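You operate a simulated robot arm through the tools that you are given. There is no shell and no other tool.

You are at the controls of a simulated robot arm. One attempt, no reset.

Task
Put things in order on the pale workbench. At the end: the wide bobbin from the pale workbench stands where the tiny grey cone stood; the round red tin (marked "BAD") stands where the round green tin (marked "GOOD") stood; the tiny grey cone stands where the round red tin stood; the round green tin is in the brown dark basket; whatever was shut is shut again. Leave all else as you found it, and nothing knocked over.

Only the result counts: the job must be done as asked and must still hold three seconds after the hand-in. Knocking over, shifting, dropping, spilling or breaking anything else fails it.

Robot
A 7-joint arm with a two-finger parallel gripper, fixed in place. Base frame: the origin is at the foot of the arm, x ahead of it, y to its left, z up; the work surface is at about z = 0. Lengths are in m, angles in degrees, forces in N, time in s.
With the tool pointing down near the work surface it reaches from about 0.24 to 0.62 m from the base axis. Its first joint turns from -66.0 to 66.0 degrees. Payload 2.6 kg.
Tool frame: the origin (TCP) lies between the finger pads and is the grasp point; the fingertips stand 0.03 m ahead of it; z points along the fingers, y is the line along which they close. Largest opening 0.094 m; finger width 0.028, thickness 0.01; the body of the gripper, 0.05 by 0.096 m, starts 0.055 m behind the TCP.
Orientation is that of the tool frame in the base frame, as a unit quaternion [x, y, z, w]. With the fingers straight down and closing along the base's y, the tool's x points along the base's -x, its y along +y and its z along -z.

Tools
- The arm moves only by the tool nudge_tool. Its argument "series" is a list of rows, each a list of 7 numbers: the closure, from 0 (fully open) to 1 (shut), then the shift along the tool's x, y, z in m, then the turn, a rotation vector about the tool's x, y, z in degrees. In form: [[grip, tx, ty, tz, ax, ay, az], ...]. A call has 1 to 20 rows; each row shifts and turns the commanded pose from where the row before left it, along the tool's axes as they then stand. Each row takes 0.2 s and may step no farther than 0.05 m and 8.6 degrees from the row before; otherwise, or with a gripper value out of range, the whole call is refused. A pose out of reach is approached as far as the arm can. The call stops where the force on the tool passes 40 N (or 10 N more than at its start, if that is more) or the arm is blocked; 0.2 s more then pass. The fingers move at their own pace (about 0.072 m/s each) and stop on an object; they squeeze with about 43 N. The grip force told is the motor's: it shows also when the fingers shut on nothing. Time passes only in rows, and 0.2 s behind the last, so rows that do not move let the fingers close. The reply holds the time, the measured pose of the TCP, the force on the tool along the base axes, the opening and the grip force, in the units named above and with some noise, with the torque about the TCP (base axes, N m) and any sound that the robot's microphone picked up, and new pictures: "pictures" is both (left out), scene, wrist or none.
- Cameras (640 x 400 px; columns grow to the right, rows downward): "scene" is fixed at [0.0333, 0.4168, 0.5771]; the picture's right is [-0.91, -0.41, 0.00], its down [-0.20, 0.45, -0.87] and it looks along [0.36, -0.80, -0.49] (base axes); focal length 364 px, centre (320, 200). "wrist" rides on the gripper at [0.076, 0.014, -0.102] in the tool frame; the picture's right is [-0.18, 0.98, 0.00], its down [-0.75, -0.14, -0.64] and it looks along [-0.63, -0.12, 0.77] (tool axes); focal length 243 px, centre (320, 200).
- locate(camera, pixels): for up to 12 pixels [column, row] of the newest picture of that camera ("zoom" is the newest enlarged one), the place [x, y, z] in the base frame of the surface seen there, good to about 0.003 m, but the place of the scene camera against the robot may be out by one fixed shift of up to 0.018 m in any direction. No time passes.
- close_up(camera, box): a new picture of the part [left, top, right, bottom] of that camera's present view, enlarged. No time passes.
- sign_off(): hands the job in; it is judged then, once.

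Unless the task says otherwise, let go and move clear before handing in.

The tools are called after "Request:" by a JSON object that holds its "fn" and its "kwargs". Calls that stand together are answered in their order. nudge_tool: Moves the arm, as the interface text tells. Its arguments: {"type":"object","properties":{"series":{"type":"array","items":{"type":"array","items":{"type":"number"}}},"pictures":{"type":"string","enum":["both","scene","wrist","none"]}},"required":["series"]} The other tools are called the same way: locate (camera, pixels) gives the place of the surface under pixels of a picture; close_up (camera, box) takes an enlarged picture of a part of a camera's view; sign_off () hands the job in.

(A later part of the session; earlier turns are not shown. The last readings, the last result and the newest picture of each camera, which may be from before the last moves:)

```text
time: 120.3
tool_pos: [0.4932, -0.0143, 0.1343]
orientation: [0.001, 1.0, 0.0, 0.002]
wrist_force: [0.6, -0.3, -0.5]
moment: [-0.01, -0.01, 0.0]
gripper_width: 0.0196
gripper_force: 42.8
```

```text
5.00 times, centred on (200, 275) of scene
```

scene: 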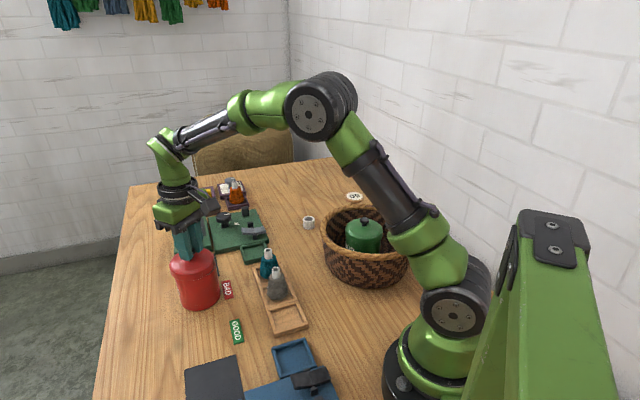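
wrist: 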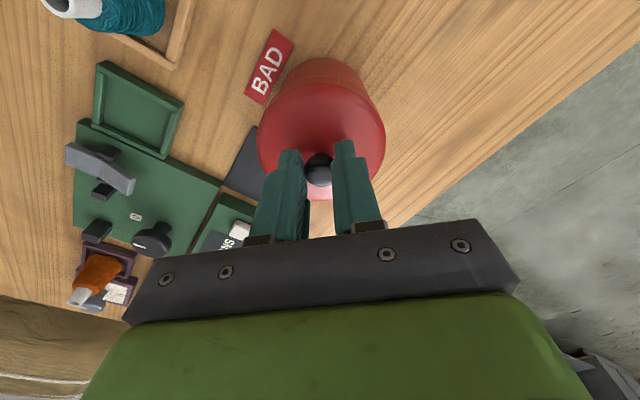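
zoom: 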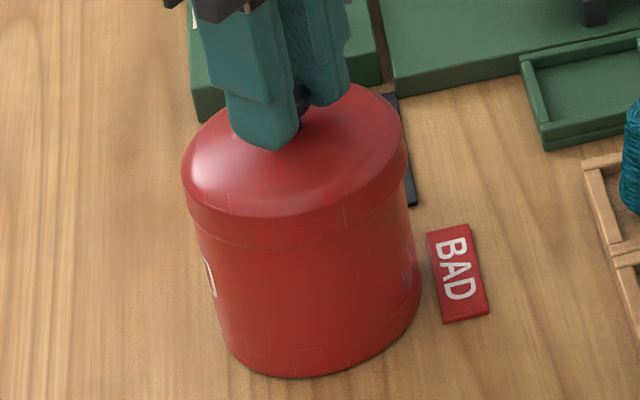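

The overlap looks fair, but the can may have shifted slightly under the press. I'll raise the lid clear, measure the can's rim afresh and redo the alignment.

Request:
{"fn": "nudge_tool", "kwargs": {"series": [[1, 0, 0, -0.01, 0, 0, 0], [1, 0, 0, -0.03, 0, 0, 0], [1, 0, 0, -0.04, 0, 0, 0], [1, 0, 0, 0, 0, 0, 0], [1, 0, 0, 0, 0, 0, 0], [1, 0, 0, 0, 0, 0, 0]]}}

Request:
{"fn": "close_up", "kwargs": {"camera": "wrist", "box": [220, 20, 420, 200]}}

Request:
{"fn": "close_up", "kwargs": {"camera": "scene", "box": [150, 220, 240, 320]}}

```text
time: 121.7
tool_pos: [0.492, -0.0155, 0.2137]
orientation: [0.0, 1.0, 0.0, 0.002]
wrist_force: [0.1, -0.1, 0.1]
moment: [0.04, 0.0, 0.02]
gripper_width: 0.0195
gripper_force: 43.0
```

scene: 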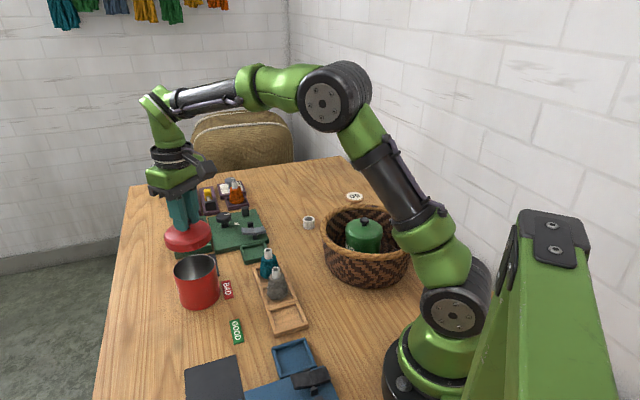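
wrist: 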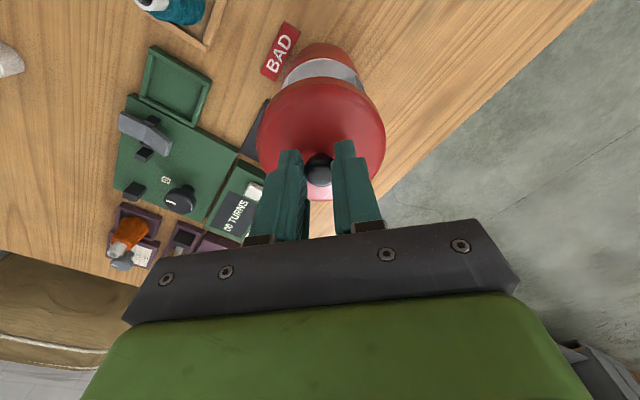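

```text
2.22 times, centred on (320, 110) of wrist
```

zoom: 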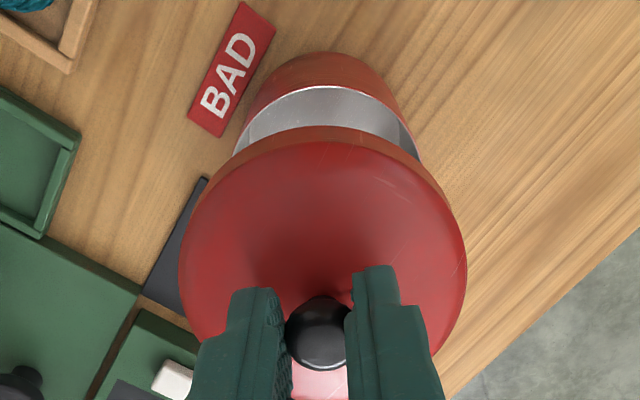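

```text
4.00 times, centred on (195, 270) of scene
```

zoom: 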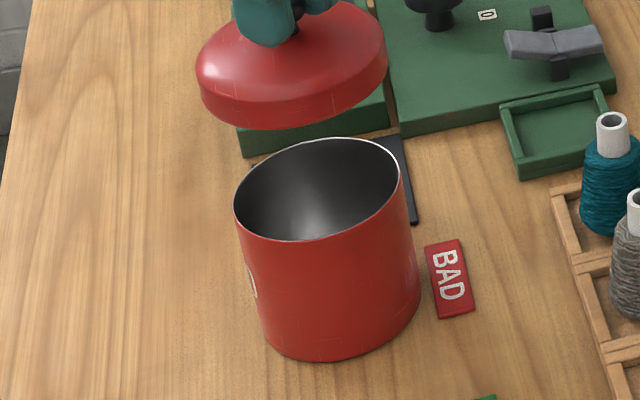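

From the near rim apex (wrist (323.6,58.6)) the can centre is about 3.9 mm in x and 2.9 mm in y off the axis, while the lid is offset only ~0.9 mm each. I'll cross-check with located rim points.

Request:
{"fn": "close_up", "kwargs": {"camera": "wrist", "box": [270, 30, 380, 110]}}

Request:
{"fn": "locate", "kwargs": {"camera": "zoom", "pixels": [[310, 145], [100, 300], [535, 300], [180, 200], [440, 200], [320, 300], [320, 330]]}}

Request:
{"fn": "locate", "kwargs": {"camera": "scene", "pixels": [[174, 270], [215, 261], [206, 254], [190, 280], [178, 263], [200, 278]]}}

```text
5.00 times, centred on (325, 70) of wrist
```

zoom: 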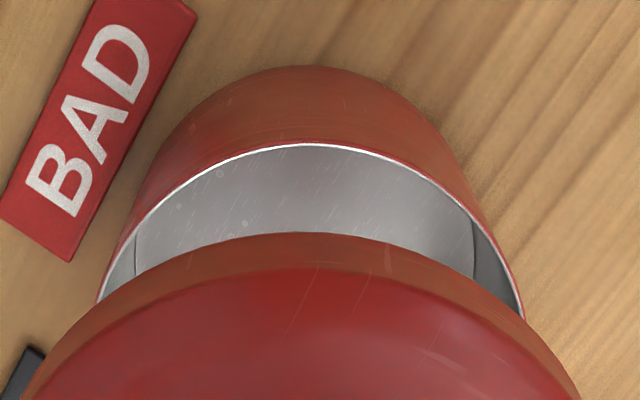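

```text
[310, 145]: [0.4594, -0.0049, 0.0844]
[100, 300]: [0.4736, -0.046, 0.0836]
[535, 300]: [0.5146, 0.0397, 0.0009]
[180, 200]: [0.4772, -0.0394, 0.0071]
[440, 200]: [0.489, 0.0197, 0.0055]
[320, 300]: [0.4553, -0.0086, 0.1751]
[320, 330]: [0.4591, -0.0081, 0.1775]
```

```text
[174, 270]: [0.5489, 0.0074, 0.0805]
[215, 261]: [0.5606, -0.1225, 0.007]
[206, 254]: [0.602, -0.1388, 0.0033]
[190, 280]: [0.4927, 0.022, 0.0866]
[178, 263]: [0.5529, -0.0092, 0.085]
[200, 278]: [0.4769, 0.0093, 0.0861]
```

The can is about 2–2.5 mm in +x and 1.7 mm in +y relative to the lid. I'll shift by that and lower to a 4 mm hover to check the overlap again.

Request:
{"fn": "nudge_tool", "kwargs": {"series": [[1, -0.0022, 0.0017, 0.02, 0, 0, 0], [1, 0, 0, 0.025, 0, 0, 0], [1, 0, 0, 0.02, 0, 0, 0], [1, 0, 0, 0.011, 0, 0, 0], [1, 0, 0, 0, 0, 0, 0], [1, 0, 0, 0, 0, 0, 0], [1, 0, 0, 0, 0, 0, 0]], "pictures": "wrist"}}

Request:
{"fn": "close_up", "kwargs": {"camera": "wrist", "box": [250, 40, 390, 140]}}

Request:
{"fn": "close_up", "kwargs": {"camera": "scene", "box": [170, 235, 230, 315]}}

```text
time: 123.3
tool_pos: [0.4953, -0.0117, 0.1377]
orientation: [0.001, 1.0, 0.0, 0.003]
wrist_force: [0.8, 0.3, -0.8]
moment: [0.03, -0.02, -0.03]
gripper_width: 0.0195
gripper_force: 43.3
```

wrist: 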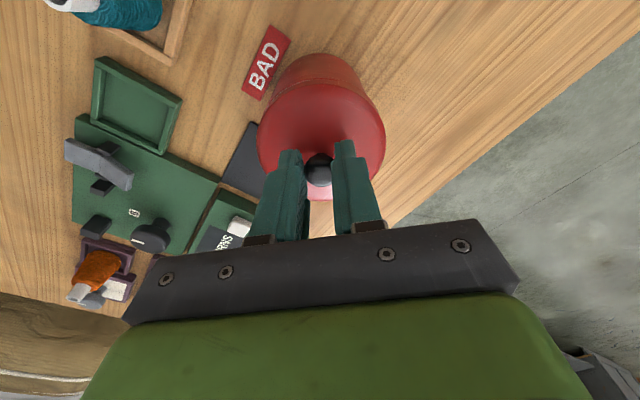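

```text
4.00 times, centred on (320, 90) of wrist
```

zoom: 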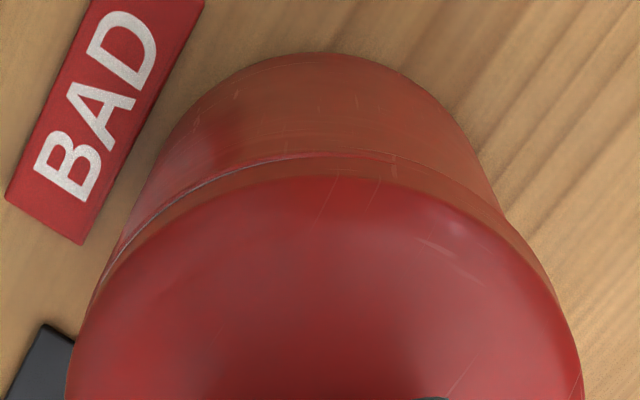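

```text
5.00 times, centred on (200, 275) of scene
```

zoom: 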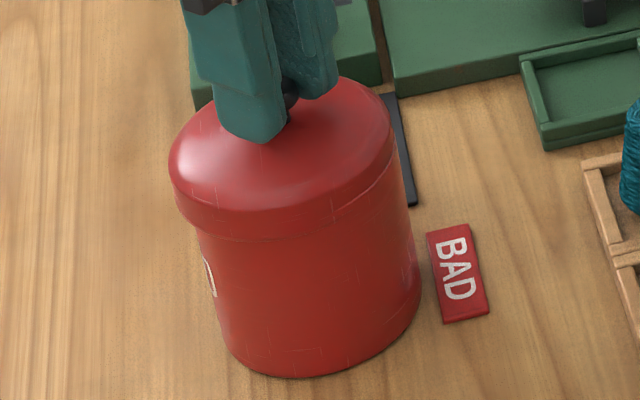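

The rim peeks out slightly on the left side only, so the lid is still ~1.5 mm too far in +x and 1.2 mm in +y. I'll correct, lower 2 mm and look again.

Request:
{"fn": "nudge_tool", "kwargs": {"series": [[1, 0.0014, -0.0012, 0.001, 0, 0, 0], [1, 0, 0, 0.001, 0, 0, 0], [1, 0, 0, 0, 0, 0, 0], [1, 0, 0, 0, 0, 0, 0]], "pictures": "wrist"}}

Request:
{"fn": "close_up", "kwargs": {"camera": "wrist", "box": [250, 40, 390, 140]}}

Request:
{"fn": "close_up", "kwargs": {"camera": "scene", "box": [170, 235, 230, 315]}}

```text
time: 124.3
tool_pos: [0.4945, -0.013, 0.1366]
orientation: [0.001, 1.0, 0.0, 0.002]
wrist_force: [-0.3, 0.3, -0.2]
moment: [-0.03, 0.01, 0.0]
gripper_width: 0.0196
gripper_force: 42.7
```

wrist: 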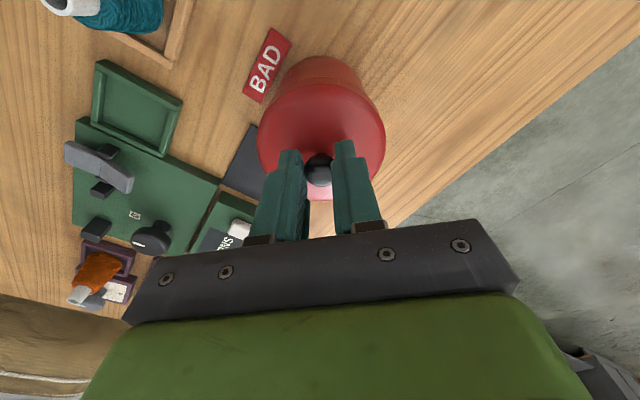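

```text
4.00 times, centred on (320, 90) of wrist
```

zoom: 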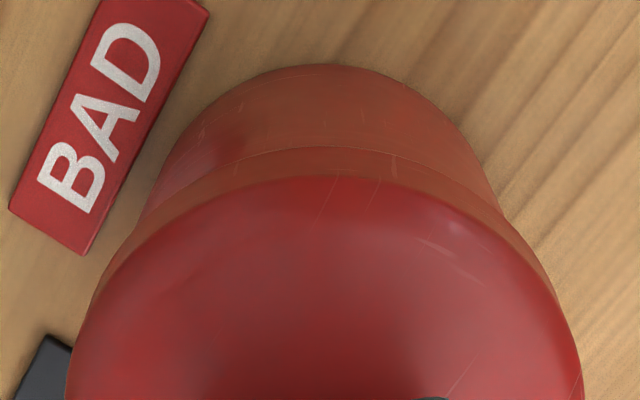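

```text
5.00 times, centred on (200, 275) of scene
```

zoom: 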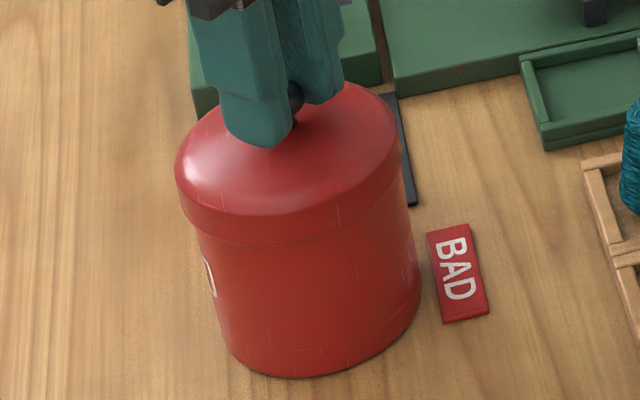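

Both views now look concentric (lid 176–404 in the scene zoom, centre 290 as expected). I'll go straight down and press.

Request:
{"fn": "nudge_tool", "kwargs": {"series": [[1, 0, 0, 0.002, 0, 0, 0], [1, 0, 0, 0.002, 0, 0, 0], [1, 0, 0, 0.0015, 0, 0, 0], [1, 0, 0, 0, 0, 0, 0]], "pictures": "none"}}

Request:
{"fn": "nudge_tool", "kwargs": {"series": [[1, 0, 0, 0.001, 0, 0, 0], [1, 0, 0, 0, 0, 0, 0]], "pictures": "none"}}

Request:
{"fn": "nudge_tool", "kwargs": {"series": [[1, 0, 0, 0.001, 0, 0, 0], [1, 0, 0, 0, 0, 0, 0]], "pictures": "none"}}

```text
time: 125.3
tool_pos: [0.4945, -0.0128, 0.1315]
orientation: [0.0, 1.0, 0.0, 0.003]
wrist_force: [0.4, -0.3, 4.3]
moment: [-0.04, -0.2, -0.02]
gripper_width: 0.0198
gripper_force: 43.2
```

```text
time: 125.9
tool_pos: [0.4962, -0.0125, 0.1305]
orientation: [0.001, 1.0, 0.0, 0.004]
wrist_force: [-5.3, -0.3, 17.8]
moment: [-0.03, 0.12, -0.01]
gripper_width: 0.0198
gripper_force: 42.9
```

```text
time: 126.5
tool_pos: [0.4958, -0.0134, 0.1299]
orientation: [0.001, 1.0, -0.001, 0.005]
wrist_force: [-6.5, -0.9, 29.3]
moment: [-0.03, 0.28, 0.0]
gripper_width: 0.0199
gripper_force: 42.7
```

29 N and still no snap. I'll look at the seam before pressing harder.

Request:
{"fn": "nudge_tool", "kwargs": {"series": [[1, 0, 0, 0, 0, 0, 0]]}}

Request:
{"fn": "close_up", "kwargs": {"camera": "scene", "box": [170, 245, 225, 300]}}

Request:
{"fn": "close_up", "kwargs": {"camera": "wrist", "box": [250, 40, 390, 140]}}

```text
time: 126.9
tool_pos: [0.4951, -0.0126, 0.1299]
orientation: [0.0, 1.0, -0.001, 0.006]
wrist_force: [-4.7, -1.3, 27.7]
moment: [-0.06, -0.02, 0.0]
gripper_width: 0.0196
gripper_force: 43.3
```

scene: 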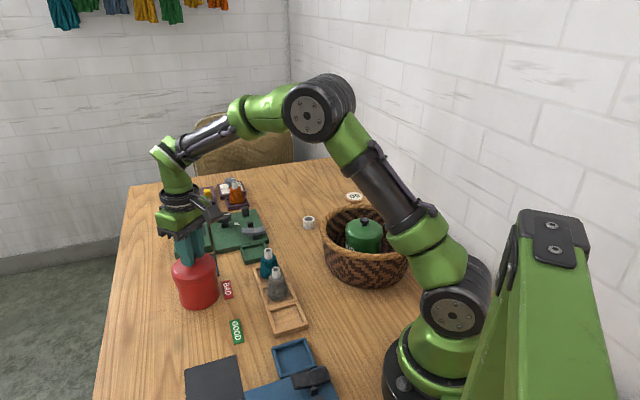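
wrist: 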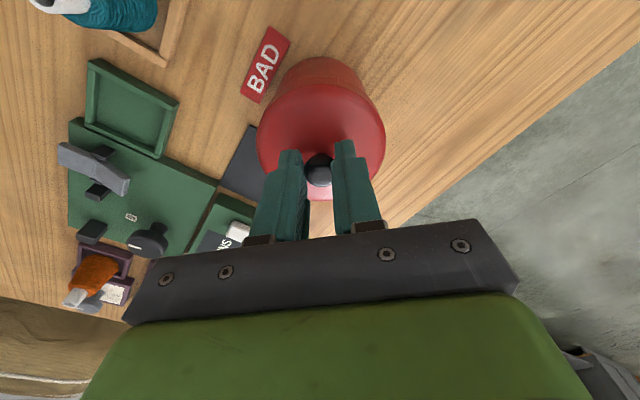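

```text
7.27 times, centred on (198, 272) of scene
```

zoom: 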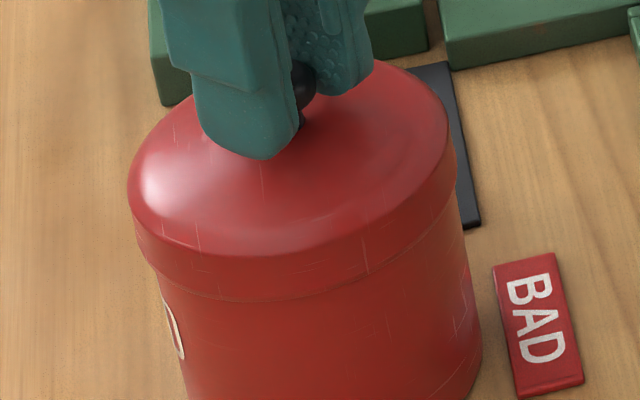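

```text
4.00 times, centred on (320, 90) of wrist
```

zoom: 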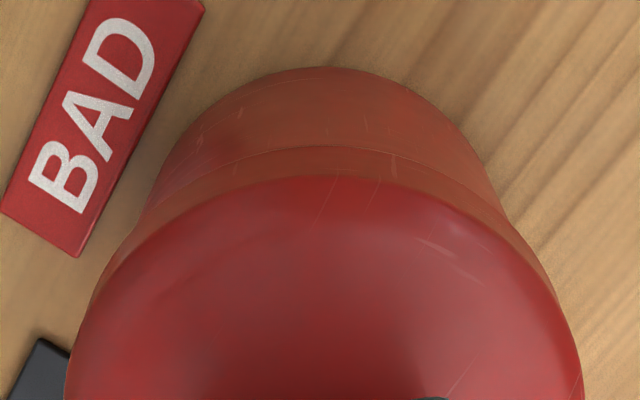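

The lid's outline slopes about 2° more than the green one did in the same place, so it has probably tilted in the grip and isn't fully down on the near side. I'll let go so it can level itself, then look.

Request:
{"fn": "nudge_tool", "kwargs": {"series": [[1, 0, 0, -0.0015, 0, 0, 0], [0.5, 0, 0, 0, 0, 0, 0], [0.5, 0, 0, 0, 0, 0, 0], [0.5, 0, 0, 0, 0, 0, 0]], "pictures": "none"}}

Request:
{"fn": "nudge_tool", "kwargs": {"series": [[0.5, 0, 0, -0.01, 0, 0, 0], [0.5, 0, 0, -0.03, 0, 0, 0], [0.5, 0, 0, -0.03, 0, 0, 0], [0.5, 0, 0, 0, 0, 0, 0], [0.5, 0, 0, 0, 0, 0, 0]]}}

Request:
{"fn": "close_up", "kwargs": {"camera": "scene", "box": [165, 240, 230, 315]}}

Request:
{"fn": "close_up", "kwargs": {"camera": "wrist", "box": [240, 20, 400, 170]}}

```text
time: 127.9
tool_pos: [0.4928, -0.0128, 0.1286]
orientation: [0.0, 1.0, 0.0, 0.003]
wrist_force: [-0.5, -0.4, -1.0]
moment: [-0.03, -0.02, 0.05]
gripper_width: 0.0469
gripper_force: 0.1
heard: snap
```

```text
time: 129.1
tool_pos: [0.4929, -0.0125, 0.201]
orientation: [0.001, 1.0, 0.001, 0.003]
wrist_force: [-0.1, -0.1, -1.0]
moment: [0.02, -0.02, -0.01]
gripper_width: 0.0471
gripper_force: 0.1
```

scene: 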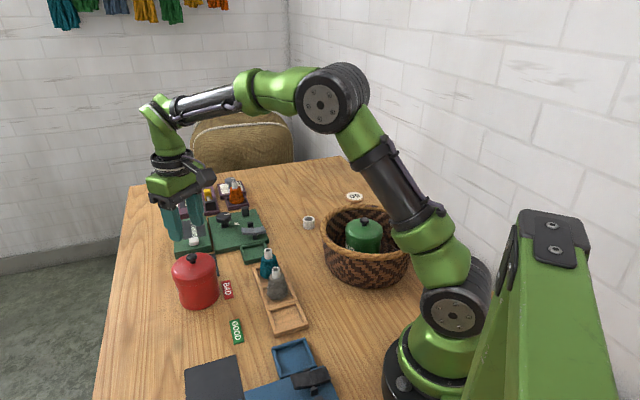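
wrist: 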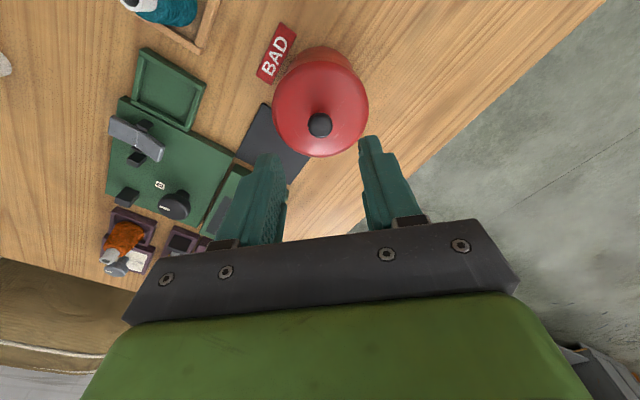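

```text
5.33 times, centred on (198, 278) of scene
```

zoom: 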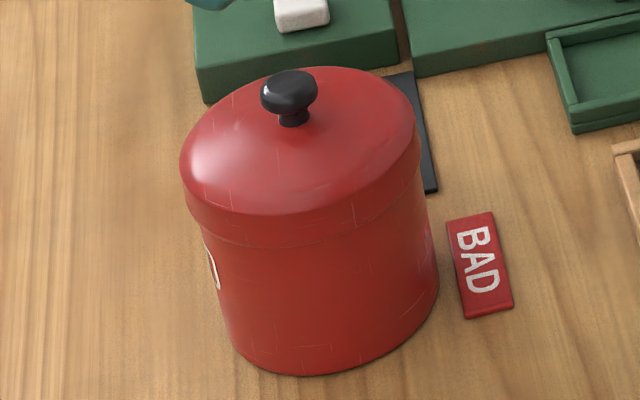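

```text
2.67 times, centred on (320, 95) of wrist
```

zoom: 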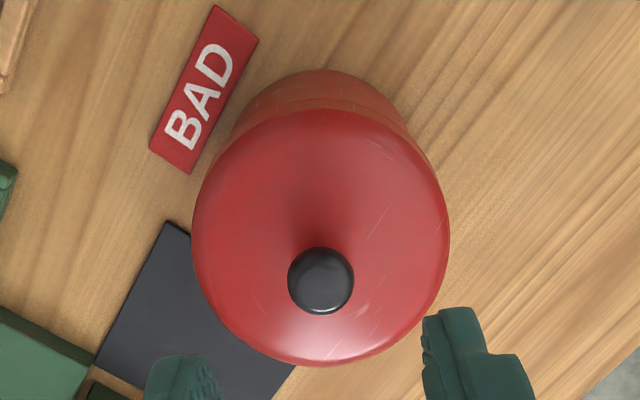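

The snap came when the lid was released, and it now looks level and seated. To make sure, I'll press lightly on the knob with closed fingertips.

Request:
{"fn": "nudge_tool", "kwargs": {"series": [[1, 0, 0, 0, 0, 0, 0], [1, 0, 0, 0.02, 0, 0, 0], [1, 0, 0, 0.02, 0, 0, 0], [1, 0, 0, 0.01, 0, 0, 0], [1, 0, 0, 0, 0, 0, 0]], "pictures": "wrist"}}

Request:
{"fn": "nudge_tool", "kwargs": {"series": [[1, 0, 0, 0.0015, 0, 0, 0], [1, 0, 0, 0.0015, 0, 0, 0], [1, 0, 0, 0, 0, 0, 0]], "pictures": "none"}}

Request:
{"fn": "nudge_tool", "kwargs": {"series": [[1, 0, 0, 0.001, 0, 0, 0], [1, 0, 0, 0, 0, 0, 0]], "pictures": "none"}}

```text
time: 130.3
tool_pos: [0.4937, -0.0122, 0.1498]
orientation: [0.001, 1.0, 0.0, 0.003]
wrist_force: [0.9, 0.0, -0.8]
moment: [0.04, 0.01, -0.04]
gripper_width: 0.0001
gripper_force: 33.0
```

wrist: 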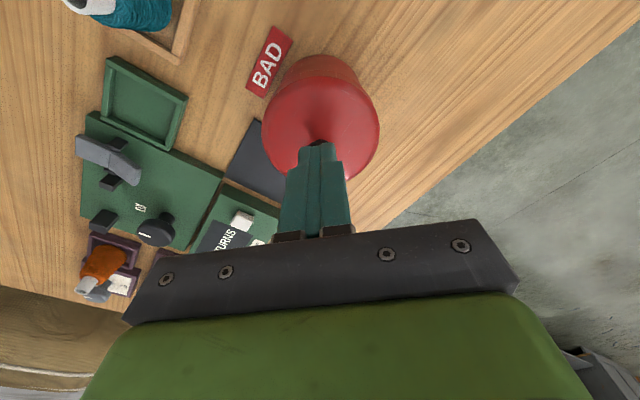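

```text
time: 131.1
tool_pos: [0.4947, -0.0123, 0.1472]
orientation: [0.001, 1.0, 0.0, 0.003]
wrist_force: [0.4, -0.3, 0.3]
moment: [-0.01, 0.01, -0.02]
gripper_width: 0.0
gripper_force: 33.1
```

```text
time: 131.7
tool_pos: [0.4962, -0.0131, 0.1455]
orientation: [0.001, 1.0, 0.001, 0.003]
wrist_force: [0.5, 0.3, 0.3]
moment: [0.01, -0.01, -0.03]
gripper_width: 0.0001
gripper_force: 33.1
```

Request:
{"fn": "nudge_tool", "kwargs": {"series": [[1, 0, 0, 0.001, 0, 0, 0], [1, 0, 0, 0, 0, 0, 0]], "pictures": "none"}}

Request:
{"fn": "nudge_tool", "kwargs": {"series": [[1, 0, 0, 0.001, 0, 0, 0], [1, 0, 0, 0, 0, 0, 0]], "pictures": "wrist"}}

```text
time: 132.3
tool_pos: [0.4931, -0.0118, 0.145]
orientation: [0.001, 1.0, 0.0, 0.003]
wrist_force: [0.4, -0.2, -0.4]
moment: [-0.03, 0.01, 0.01]
gripper_width: 0.0001
gripper_force: 33.2
```

```text
time: 132.9
tool_pos: [0.4941, -0.0123, 0.1428]
orientation: [0.001, 1.0, 0.0, 0.002]
wrist_force: [0.4, -0.4, -1.2]
moment: [0.0, 0.0, 0.03]
gripper_width: 0.0001
gripper_force: 33.1
```

wrist: 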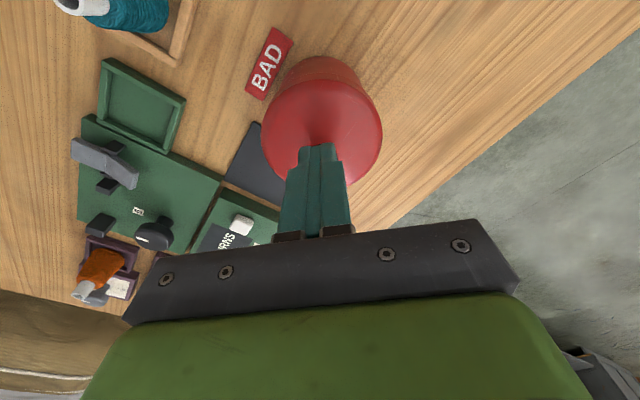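

No contact yet at z≈0.143. I'll continue 1 mm at a time.

Request:
{"fn": "nudge_tool", "kwargs": {"series": [[1, 0, 0, 0.001, 0, 0, 0], [1, 0, 0, 0, 0, 0, 0]], "pictures": "none"}}

Request:
{"fn": "nudge_tool", "kwargs": {"series": [[1, 0, 0, 0.001, 0, 0, 0], [1, 0, 0, 0, 0, 0, 0]], "pictures": "none"}}

```text
time: 133.5
tool_pos: [0.4936, -0.0127, 0.1438]
orientation: [0.001, 1.0, -0.001, 0.004]
wrist_force: [-0.4, -0.4, 0.9]
moment: [-0.03, 0.0, -0.01]
gripper_width: 0.0001
gripper_force: 33.0
```

```text
time: 134.1
tool_pos: [0.4944, -0.0133, 0.1431]
orientation: [0.001, 1.0, 0.0, 0.004]
wrist_force: [-5.9, 1.1, 16.6]
moment: [0.02, 0.12, 0.04]
gripper_width: 0.0
gripper_force: 33.0
```

16.6 N on the knob and no new snap, as expected of a lid already shut. One more millimetre to be sure, then I'll back off and inspect.

Request:
{"fn": "nudge_tool", "kwargs": {"series": [[1, 0, 0, 0.0008, 0, 0, 0], [1, 0, 0, 0, 0, 0, 0]], "pictures": "none"}}

Request:
{"fn": "nudge_tool", "kwargs": {"series": [[1, 0, 0, -0.005, 0, 0, 0], [1, 0, 0, -0.03, 0, 0, 0], [1, 0, 0, -0.04, 0, 0, 0], [0.5, 0, 0, -0.03, 0, 0, 0], [0, 0, 0, 0, 0, 0, 0], [0, 0, 0, 0, 0, 0, 0]]}}

Request:
{"fn": "close_up", "kwargs": {"camera": "wrist", "box": [240, 20, 400, 170]}}

Request:
{"fn": "close_up", "kwargs": {"camera": "scene", "box": [165, 240, 230, 315]}}

```text
time: 134.7
tool_pos: [0.4943, -0.0129, 0.1417]
orientation: [0.002, 1.0, 0.0, 0.003]
wrist_force: [-9.2, 2.1, 28.4]
moment: [0.08, 0.09, 0.0]
gripper_width: 0.0002
gripper_force: 33.3
```

```text
time: 136.1
tool_pos: [0.4924, -0.0128, 0.2474]
orientation: [0.001, 1.0, 0.0, 0.002]
wrist_force: [0.8, 0.1, 0.0]
moment: [-0.05, -0.01, 0.01]
gripper_width: 0.0941
gripper_force: 0.1
```

scene: 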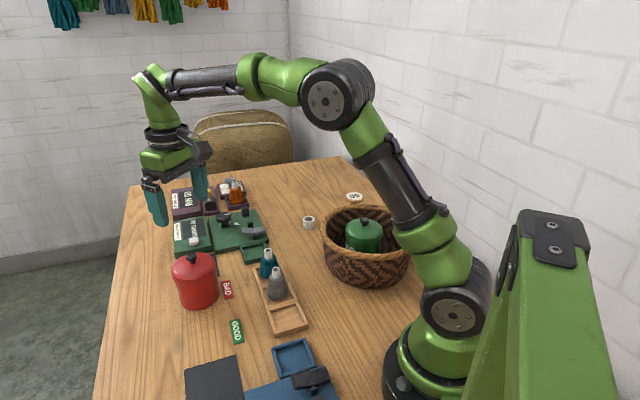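
wrist: 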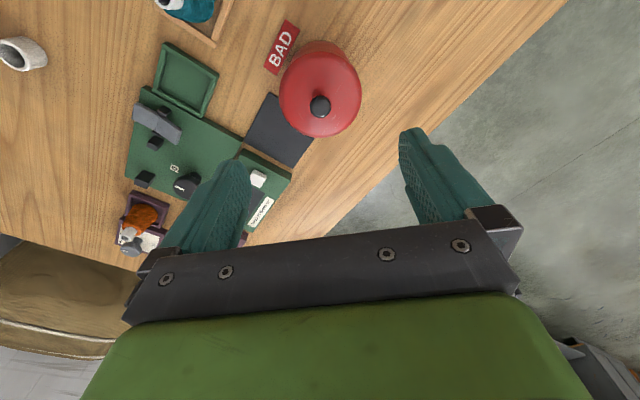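

```text
2.67 times, centred on (320, 95) of wrist
```

zoom: 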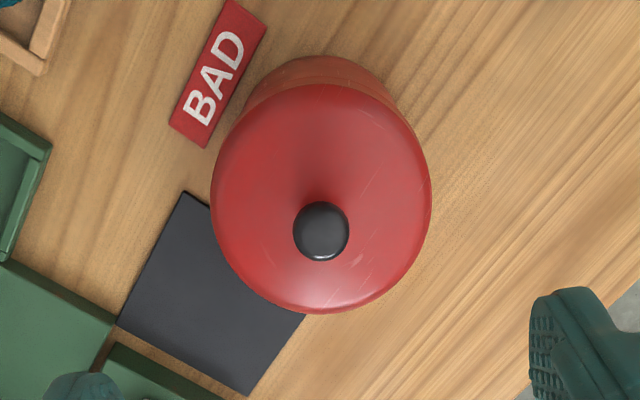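

```text
5.33 times, centred on (198, 278) of scene
```

zoom: 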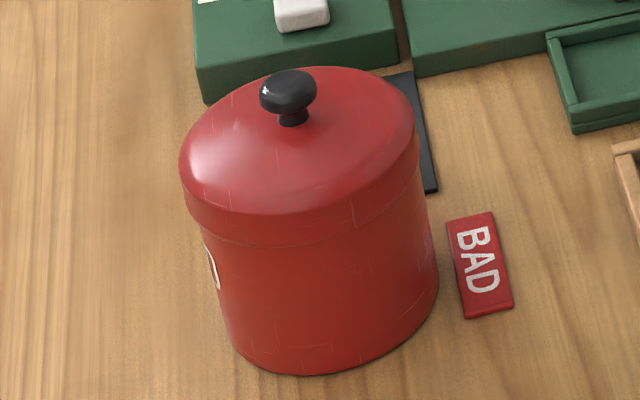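

The red tin looks shut and level beside the BAD plate. I'll verify its position and then measure the grey cone and the tray.

Request:
{"fn": "close_up", "kwargs": {"camera": "wrist", "box": [240, 20, 400, 170]}}

Request:
{"fn": "locate", "kwargs": {"camera": "zoom", "pixels": [[320, 88], [318, 309], [214, 195], [428, 195], [322, 230], [215, 80]]}}

Request:
{"fn": "close_up", "kwargs": {"camera": "scene", "box": [240, 235, 330, 345]}}

```text
2.67 times, centred on (320, 95) of wrist
```

zoom: 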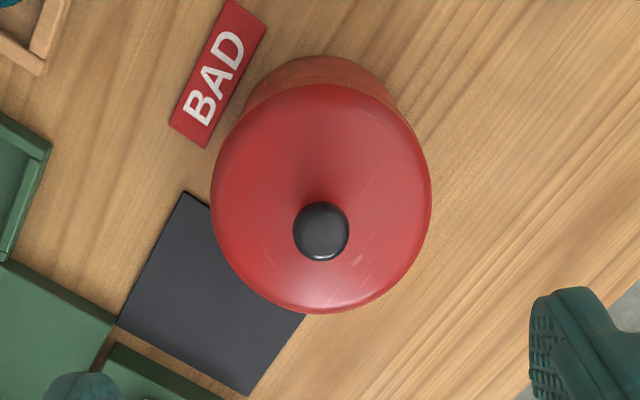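

```text
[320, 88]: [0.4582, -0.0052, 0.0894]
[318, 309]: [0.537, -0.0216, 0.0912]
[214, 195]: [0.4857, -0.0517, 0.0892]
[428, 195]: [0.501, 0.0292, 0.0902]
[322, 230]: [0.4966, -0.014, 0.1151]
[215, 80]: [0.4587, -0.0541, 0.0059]
```

```text
3.64 times, centred on (285, 290) of scene
```

zoom: 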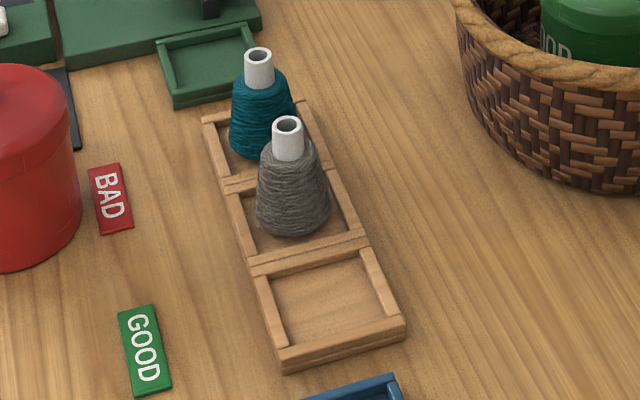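

The red tin's centre is (0.497,-0.0135), within 3 mm of target. Next is the grey cone: I'll move above it near (0.35,-0.085) to measure it and the tray slot.

Request:
{"fn": "nudge_tool", "kwargs": {"series": [[0, 0.0351, -0.0178, 0, 0, 0, 0], [0, 0.0351, -0.0178, 0, 0, 0, 0], [0, 0.0351, -0.0178, 0, 0, 0, 0], [0, 0.0351, -0.0178, 0.02, 0, 0, 0], [0, 0, 0, 0.02, 0, 0, 0], [0, 0, 0, 0, 0, 0, 0], [0, 0, 0, 0, 0, 0, 0]]}}

Request:
{"fn": "close_up", "kwargs": {"camera": "wrist", "box": [220, 0, 420, 180]}}

```text
time: 137.7
tool_pos: [0.3522, -0.0839, 0.2038]
orientation: [0.001, 1.0, 0.0, 0.002]
wrist_force: [-0.3, 0.0, -0.2]
moment: [0.0, -0.02, 0.01]
gripper_width: 0.0941
gripper_force: 0.0
```

scene: 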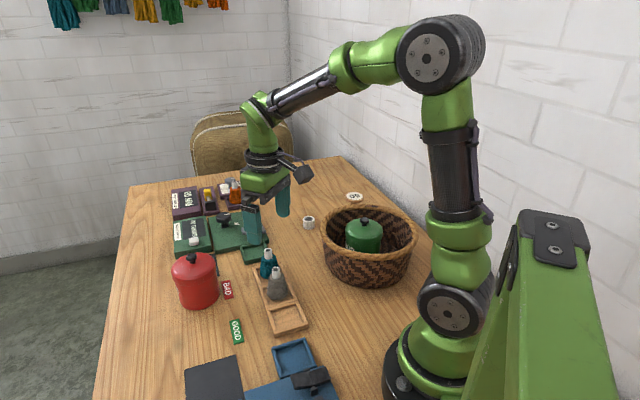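
wrist: 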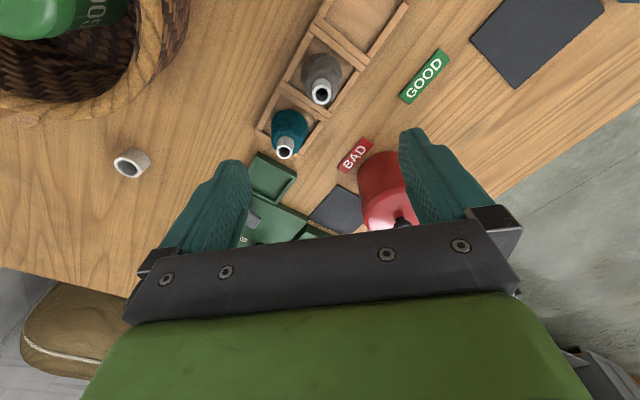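

```text
2.22 times, centred on (320, 90) of wrist
```

zoom: 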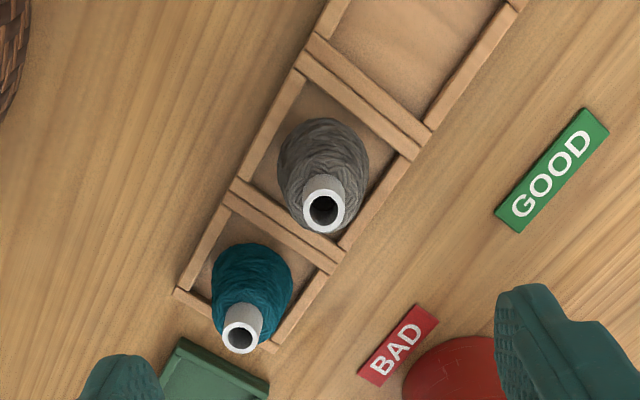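

The grey cone's tube is at zoom (324,211), with the slot around it. I'll locate the tube, the slot corners and the floor.

Request:
{"fn": "locate", "kwargs": {"camera": "zoom", "pixels": [[324, 195], [307, 212], [342, 212], [324, 228], [300, 78], [412, 152], [345, 248], [238, 188], [310, 95], [395, 160], [250, 185], [325, 122]]}}

Request:
{"fn": "locate", "kwargs": {"camera": "zoom", "pixels": [[400, 60], [320, 40], [430, 125], [515, 5], [180, 292], [272, 348], [327, 268], [230, 198], [282, 180], [368, 180]]}}

```text
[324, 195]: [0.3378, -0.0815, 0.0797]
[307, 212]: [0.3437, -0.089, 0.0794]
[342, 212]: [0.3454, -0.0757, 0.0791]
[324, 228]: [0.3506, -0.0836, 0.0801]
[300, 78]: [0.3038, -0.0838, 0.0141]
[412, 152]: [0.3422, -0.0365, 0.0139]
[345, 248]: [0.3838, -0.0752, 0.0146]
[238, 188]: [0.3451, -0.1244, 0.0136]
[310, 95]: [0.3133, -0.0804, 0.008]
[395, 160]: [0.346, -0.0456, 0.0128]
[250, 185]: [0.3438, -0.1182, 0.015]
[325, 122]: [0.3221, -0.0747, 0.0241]
```

```text
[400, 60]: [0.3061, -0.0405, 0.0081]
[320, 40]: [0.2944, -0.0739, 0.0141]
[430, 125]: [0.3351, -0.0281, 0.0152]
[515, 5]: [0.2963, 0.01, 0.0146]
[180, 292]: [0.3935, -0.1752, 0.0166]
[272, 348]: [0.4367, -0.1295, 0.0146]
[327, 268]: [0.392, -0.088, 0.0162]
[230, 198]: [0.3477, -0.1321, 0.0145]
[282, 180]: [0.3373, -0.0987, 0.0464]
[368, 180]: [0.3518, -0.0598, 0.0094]
```

The cone's tube top centre is ≈(0.343,-0.082) at z≈0.080, Ø≈0.0145. I'll move over it with a partly closed gripper, staying clear of the teal cone, and check alignment.

Request:
{"fn": "nudge_tool", "kwargs": {"series": [[0.5, 0.0095, 0.0017, 0.02, 0, 0, 0], [0.5, 0, 0, 0.03, 0, 0, 0], [0.5, 0, 0, 0.025, 0, 0, 0], [0.5, 0, 0, 0, 0, 0, 0], [0.5, 0, 0, 0, 0, 0, 0]]}}

Request:
{"fn": "close_up", "kwargs": {"camera": "wrist", "box": [220, 60, 420, 240]}}

Request:
{"fn": "close_up", "kwargs": {"camera": "scene", "box": [230, 210, 330, 320]}}

```text
time: 138.9
tool_pos: [0.3411, -0.081, 0.1307]
orientation: [0.001, 1.0, 0.0, 0.002]
wrist_force: [0.2, -0.2, 0.0]
moment: [0.04, -0.01, -0.02]
gripper_width: 0.0471
gripper_force: 0.1
```

scene: 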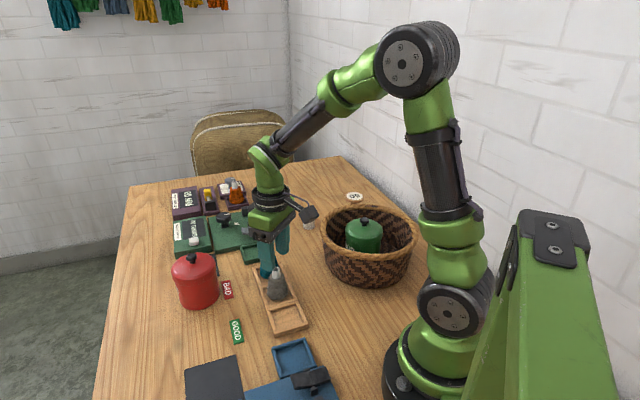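
wrist: 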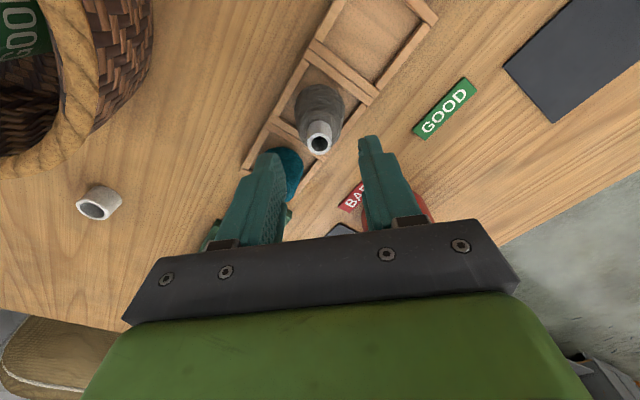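

```text
2.22 times, centred on (320, 150) of wrist
```

zoom: 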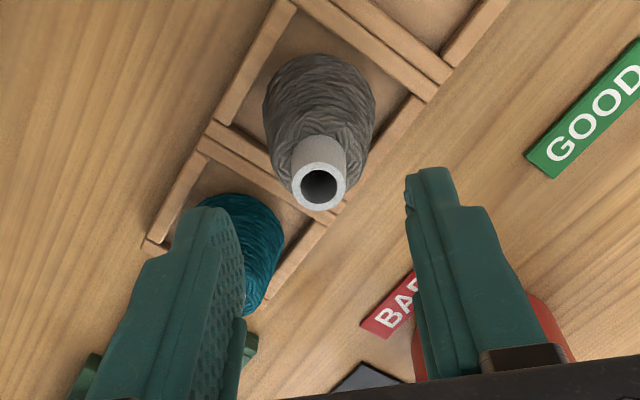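

```text
3.64 times, centred on (280, 265) of scene
```

zoom: 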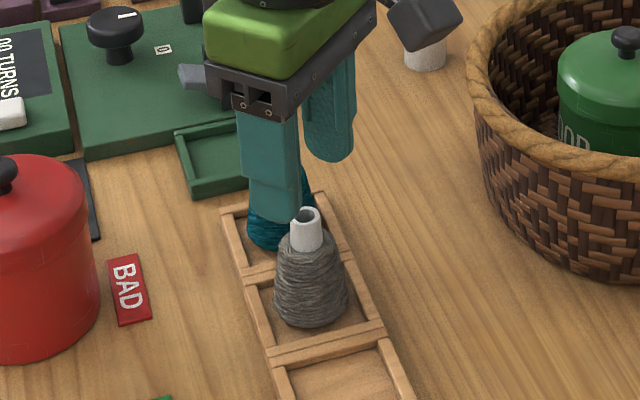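

The tube centre at wrist (319.5,143.7) matches the axis exactly. I'll narrow the fingers, descend to z≈0.094 and grip the tube.

Request:
{"fn": "nudge_tool", "kwargs": {"series": [[0.65, 0, 0, 0.01, 0, 0, 0], [0.65, 0, 0, 0.015, 0, 0, 0], [0.65, 0, 0, 0.0115, 0, 0, 0], [0.65, 0, 0, 0, 0, 0, 0]], "pictures": "wrist"}}

Request:
{"fn": "close_up", "kwargs": {"camera": "wrist", "box": [220, 60, 420, 240]}}

```text
time: 139.9
tool_pos: [0.3423, -0.0815, 0.0939]
orientation: [0.001, 1.0, 0.0, 0.004]
wrist_force: [0.5, 0.6, -0.6]
moment: [0.02, -0.02, 0.01]
gripper_width: 0.0333
gripper_force: 0.0
```

wrist: 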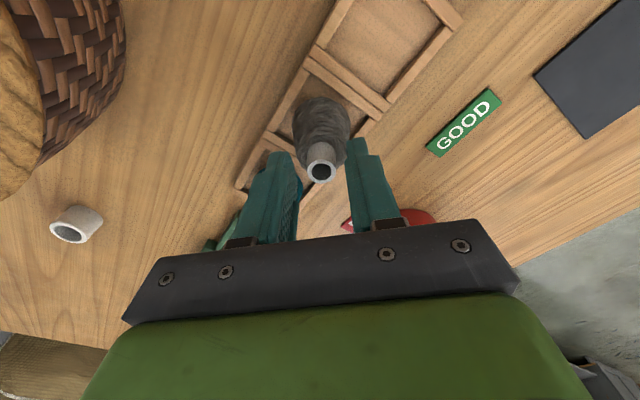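

```text
2.22 times, centred on (320, 150) of wrist
```

zoom: 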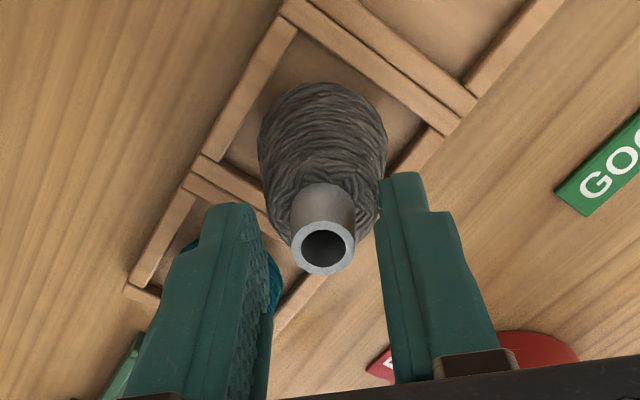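

The tube sits between the tips with the teal cone clear. I'll close on it.

Request:
{"fn": "nudge_tool", "kwargs": {"series": [[1, 0, 0, 0, 0, 0, 0], [1, 0, 0, 0, 0, 0, 0], [1, 0, 0, 0, 0, 0, 0]], "pictures": "none"}}

Request:
{"fn": "nudge_tool", "kwargs": {"series": [[1, 0, 0, -0.003, 0, 0, 0], [1, 0, 0, -0.007, 0, 0, 0], [1, 0, 0, -0.01, 0, 0, 0], [1, 0, 0, 0, 0, 0, 0]]}}

Request:
{"fn": "close_up", "kwargs": {"camera": "scene", "box": [230, 210, 330, 320]}}

```text
time: 140.7
tool_pos: [0.3423, -0.082, 0.0946]
orientation: [0.001, 1.0, -0.001, 0.003]
wrist_force: [0.5, -0.1, 0.5]
moment: [0.04, 0.01, 0.01]
gripper_width: 0.0158
gripper_force: 43.5
```

```text
time: 141.7
tool_pos: [0.344, -0.0814, 0.1136]
orientation: [0.001, 1.0, 0.0, 0.002]
wrist_force: [0.6, -0.2, 0.3]
moment: [-0.03, 0.0, -0.03]
gripper_width: 0.016
gripper_force: 43.0
```

scene: 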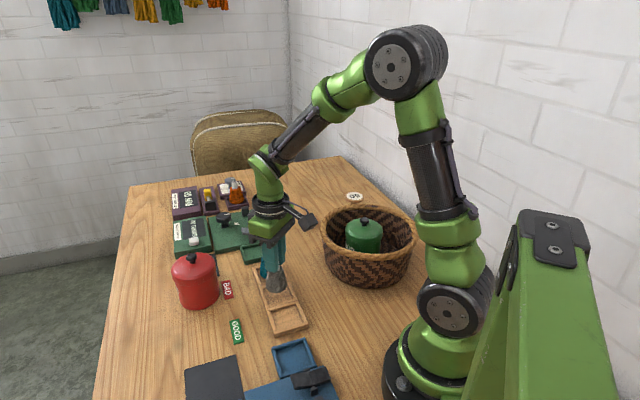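
wrist: 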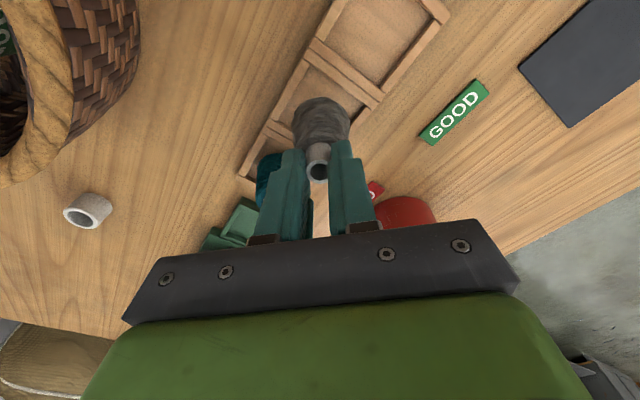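

```text
3.64 times, centred on (280, 265) of scene
```

zoom: 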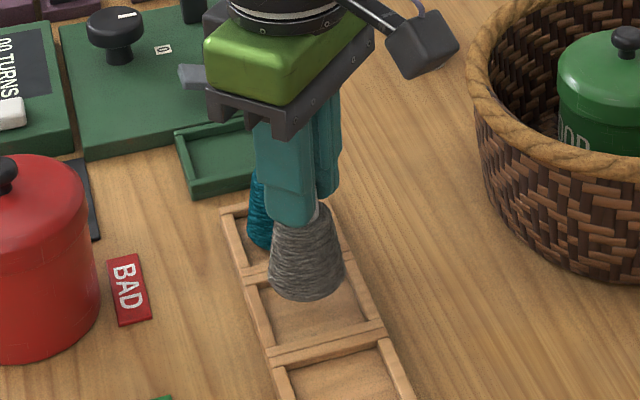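

The cone is lifted cleanly out of the tray. I'll raise it and carry it to the red tin's old spot at (0.411,0.0755).

Request:
{"fn": "nudge_tool", "kwargs": {"series": [[1, 0, 0, -0.03, 0, 0, 0], [1, 0, 0, -0.03, 0, 0, 0], [1, -0.0085, 0.0197, 0, 0, 0, 0], [1, -0.0172, 0.0393, 0, 0, 0, 0], [1, -0.0172, 0.0393, 0, 0, 0, 0], [1, -0.0172, 0.0393, 0, 0, 0, 0], [1, -0.0085, 0.0197, 0, 0, 0, 0], [1, 0, 0, 0, 0, 0, 0], [1, 0, 0, 0, 0, 0, 0]]}}

```text
time: 143.7
tool_pos: [0.4112, 0.0752, 0.1709]
orientation: [0.001, 1.0, -0.001, 0.002]
wrist_force: [-0.4, -0.3, -0.1]
moment: [-0.01, 0.02, -0.01]
gripper_width: 0.0161
gripper_force: 43.1
```

scene: 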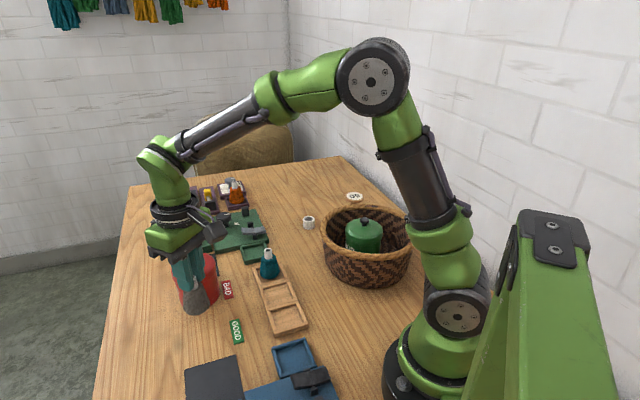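
wrist: 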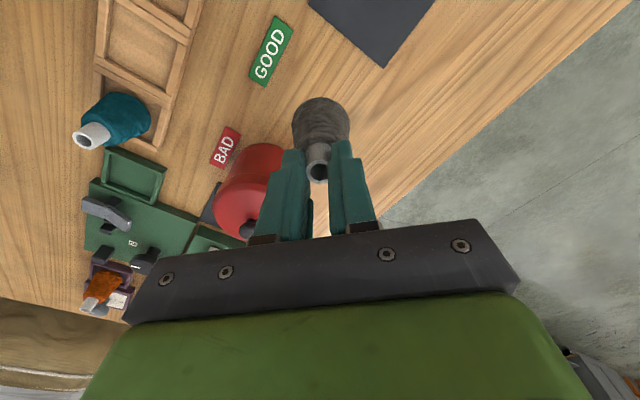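

The cone hangs over the target (TCP 0.411,0.075). I'll lower to just above the table and then feel for contact.

Request:
{"fn": "nudge_tool", "kwargs": {"series": [[1, 0, 0, 0.025, 0, 0, 0], [1, 0, 0, 0.03, 0, 0, 0], [1, 0, 0, 0.02, 0, 0, 0], [1, 0, 0, 0, 0, 0, 0]]}}

Request:
{"fn": "close_up", "kwargs": {"camera": "scene", "box": [150, 240, 260, 360]}}

Request:
{"fn": "nudge_tool", "kwargs": {"series": [[1, 0, 0, 0.003, 0, 0, 0], [1, 0, 0, 0, 0, 0, 0]], "pictures": "none"}}

Request:
{"fn": "nudge_tool", "kwargs": {"series": [[1, 0, 0, 0.002, 0, 0, 0], [1, 0, 0, 0, 0, 0, 0]], "pictures": "none"}}

```text
time: 144.7
tool_pos: [0.4119, 0.0756, 0.0982]
orientation: [0.001, 1.0, 0.0, 0.003]
wrist_force: [0.5, -0.4, -0.3]
moment: [0.0, -0.01, -0.01]
gripper_width: 0.0159
gripper_force: 42.4
```

scene: 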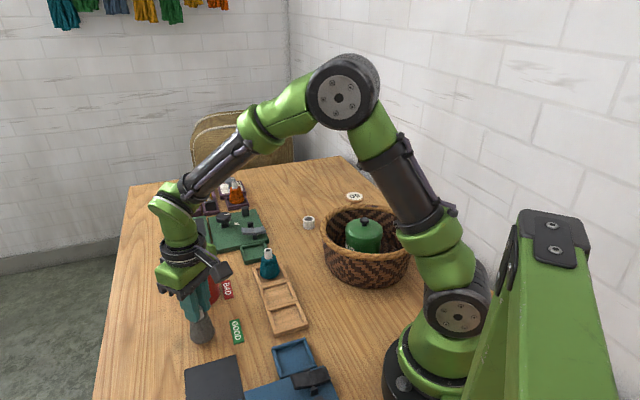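
wrist: 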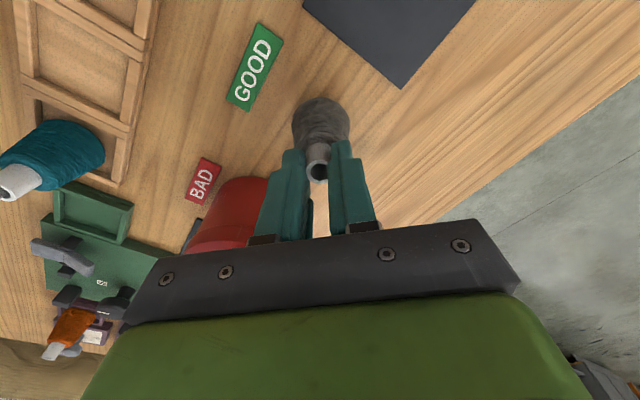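

```text
3.33 times, centred on (205, 300) of scene
```

zoom: 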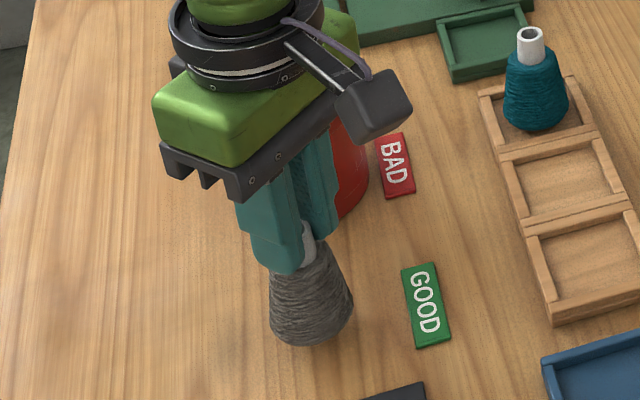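

```text
time: 145.3
tool_pos: [0.4139, 0.0752, 0.0959]
orientation: [0.001, 1.0, 0.0, 0.003]
wrist_force: [0.0, 0.4, -0.3]
moment: [0.0, -0.02, -0.01]
gripper_width: 0.0158
gripper_force: 42.9
```

```text
time: 145.9
tool_pos: [0.4139, 0.0745, 0.0952]
orientation: [0.0, 1.0, 0.0, 0.003]
wrist_force: [-0.4, 0.4, -0.7]
moment: [-0.03, -0.01, 0.01]
gripper_width: 0.0156
gripper_force: 42.7
```

The cone is a few millimetres above bare table, clear of the red tin. I'll continue to contact.

Request:
{"fn": "nudge_tool", "kwargs": {"series": [[1, 0, 0, 0.002, 0, 0, 0], [1, 0, 0, 0, 0, 0, 0]], "pictures": "none"}}

Request:
{"fn": "nudge_tool", "kwargs": {"series": [[1, 0, 0, 0.0015, 0, 0, 0], [1, 0, 0, 0, 0, 0, 0]], "pictures": "none"}}

Request:
{"fn": "nudge_tool", "kwargs": {"series": [[1, 0, 0, 0.001, 0, 0, 0], [1, 0, 0, 0, 0, 0, 0]], "pictures": "none"}}

Request:
{"fn": "nudge_tool", "kwargs": {"series": [[1, 0, 0, 0.001, 0, 0, 0], [1, 0, 0, 0, 0, 0, 0]], "pictures": "scene"}}

Request:
{"fn": "close_up", "kwargs": {"camera": "scene", "box": [170, 290, 240, 360]}}

```text
time: 146.5
tool_pos: [0.4134, 0.0748, 0.091]
orientation: [0.001, 1.0, 0.0, 0.003]
wrist_force: [0.3, -0.1, -0.7]
moment: [0.0, -0.02, 0.01]
gripper_width: 0.0158
gripper_force: 42.6
```

```text
time: 147.1
tool_pos: [0.4139, 0.0741, 0.0902]
orientation: [0.0, 1.0, 0.0, 0.003]
wrist_force: [0.0, 0.1, -0.3]
moment: [-0.01, -0.01, 0.0]
gripper_width: 0.0156
gripper_force: 42.6
```

```text
time: 147.7
tool_pos: [0.4131, 0.0751, 0.0885]
orientation: [0.001, 1.0, 0.0, 0.003]
wrist_force: [-1.1, -1.0, -0.1]
moment: [0.01, 0.01, -0.02]
gripper_width: 0.0157
gripper_force: 42.9
```

```text
time: 148.3
tool_pos: [0.4124, 0.075, 0.0878]
orientation: [0.001, 1.0, -0.001, 0.003]
wrist_force: [-1.2, 0.0, 3.1]
moment: [0.01, 0.09, -0.02]
gripper_width: 0.016
gripper_force: 43.6
```

scene: 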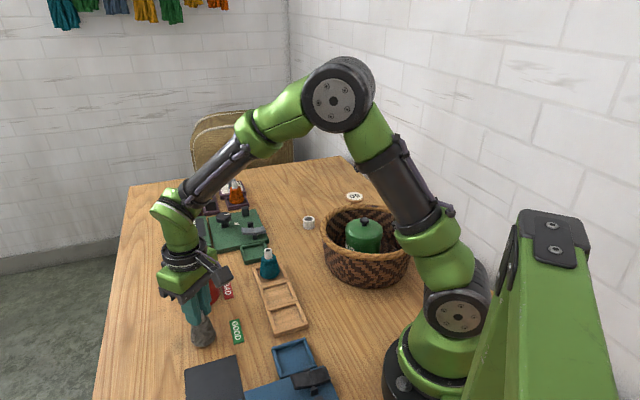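

```text
5.71 times, centred on (205, 325) of scene
```

zoom: 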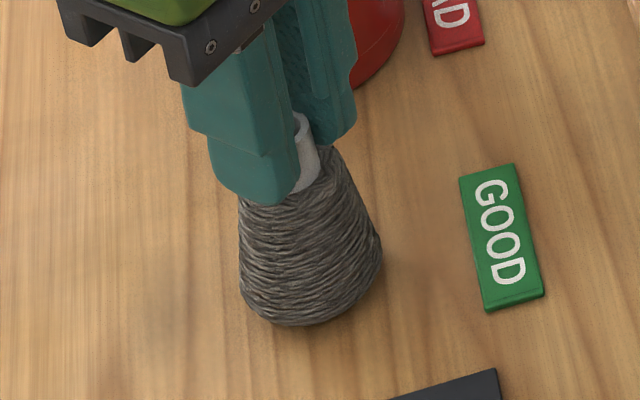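

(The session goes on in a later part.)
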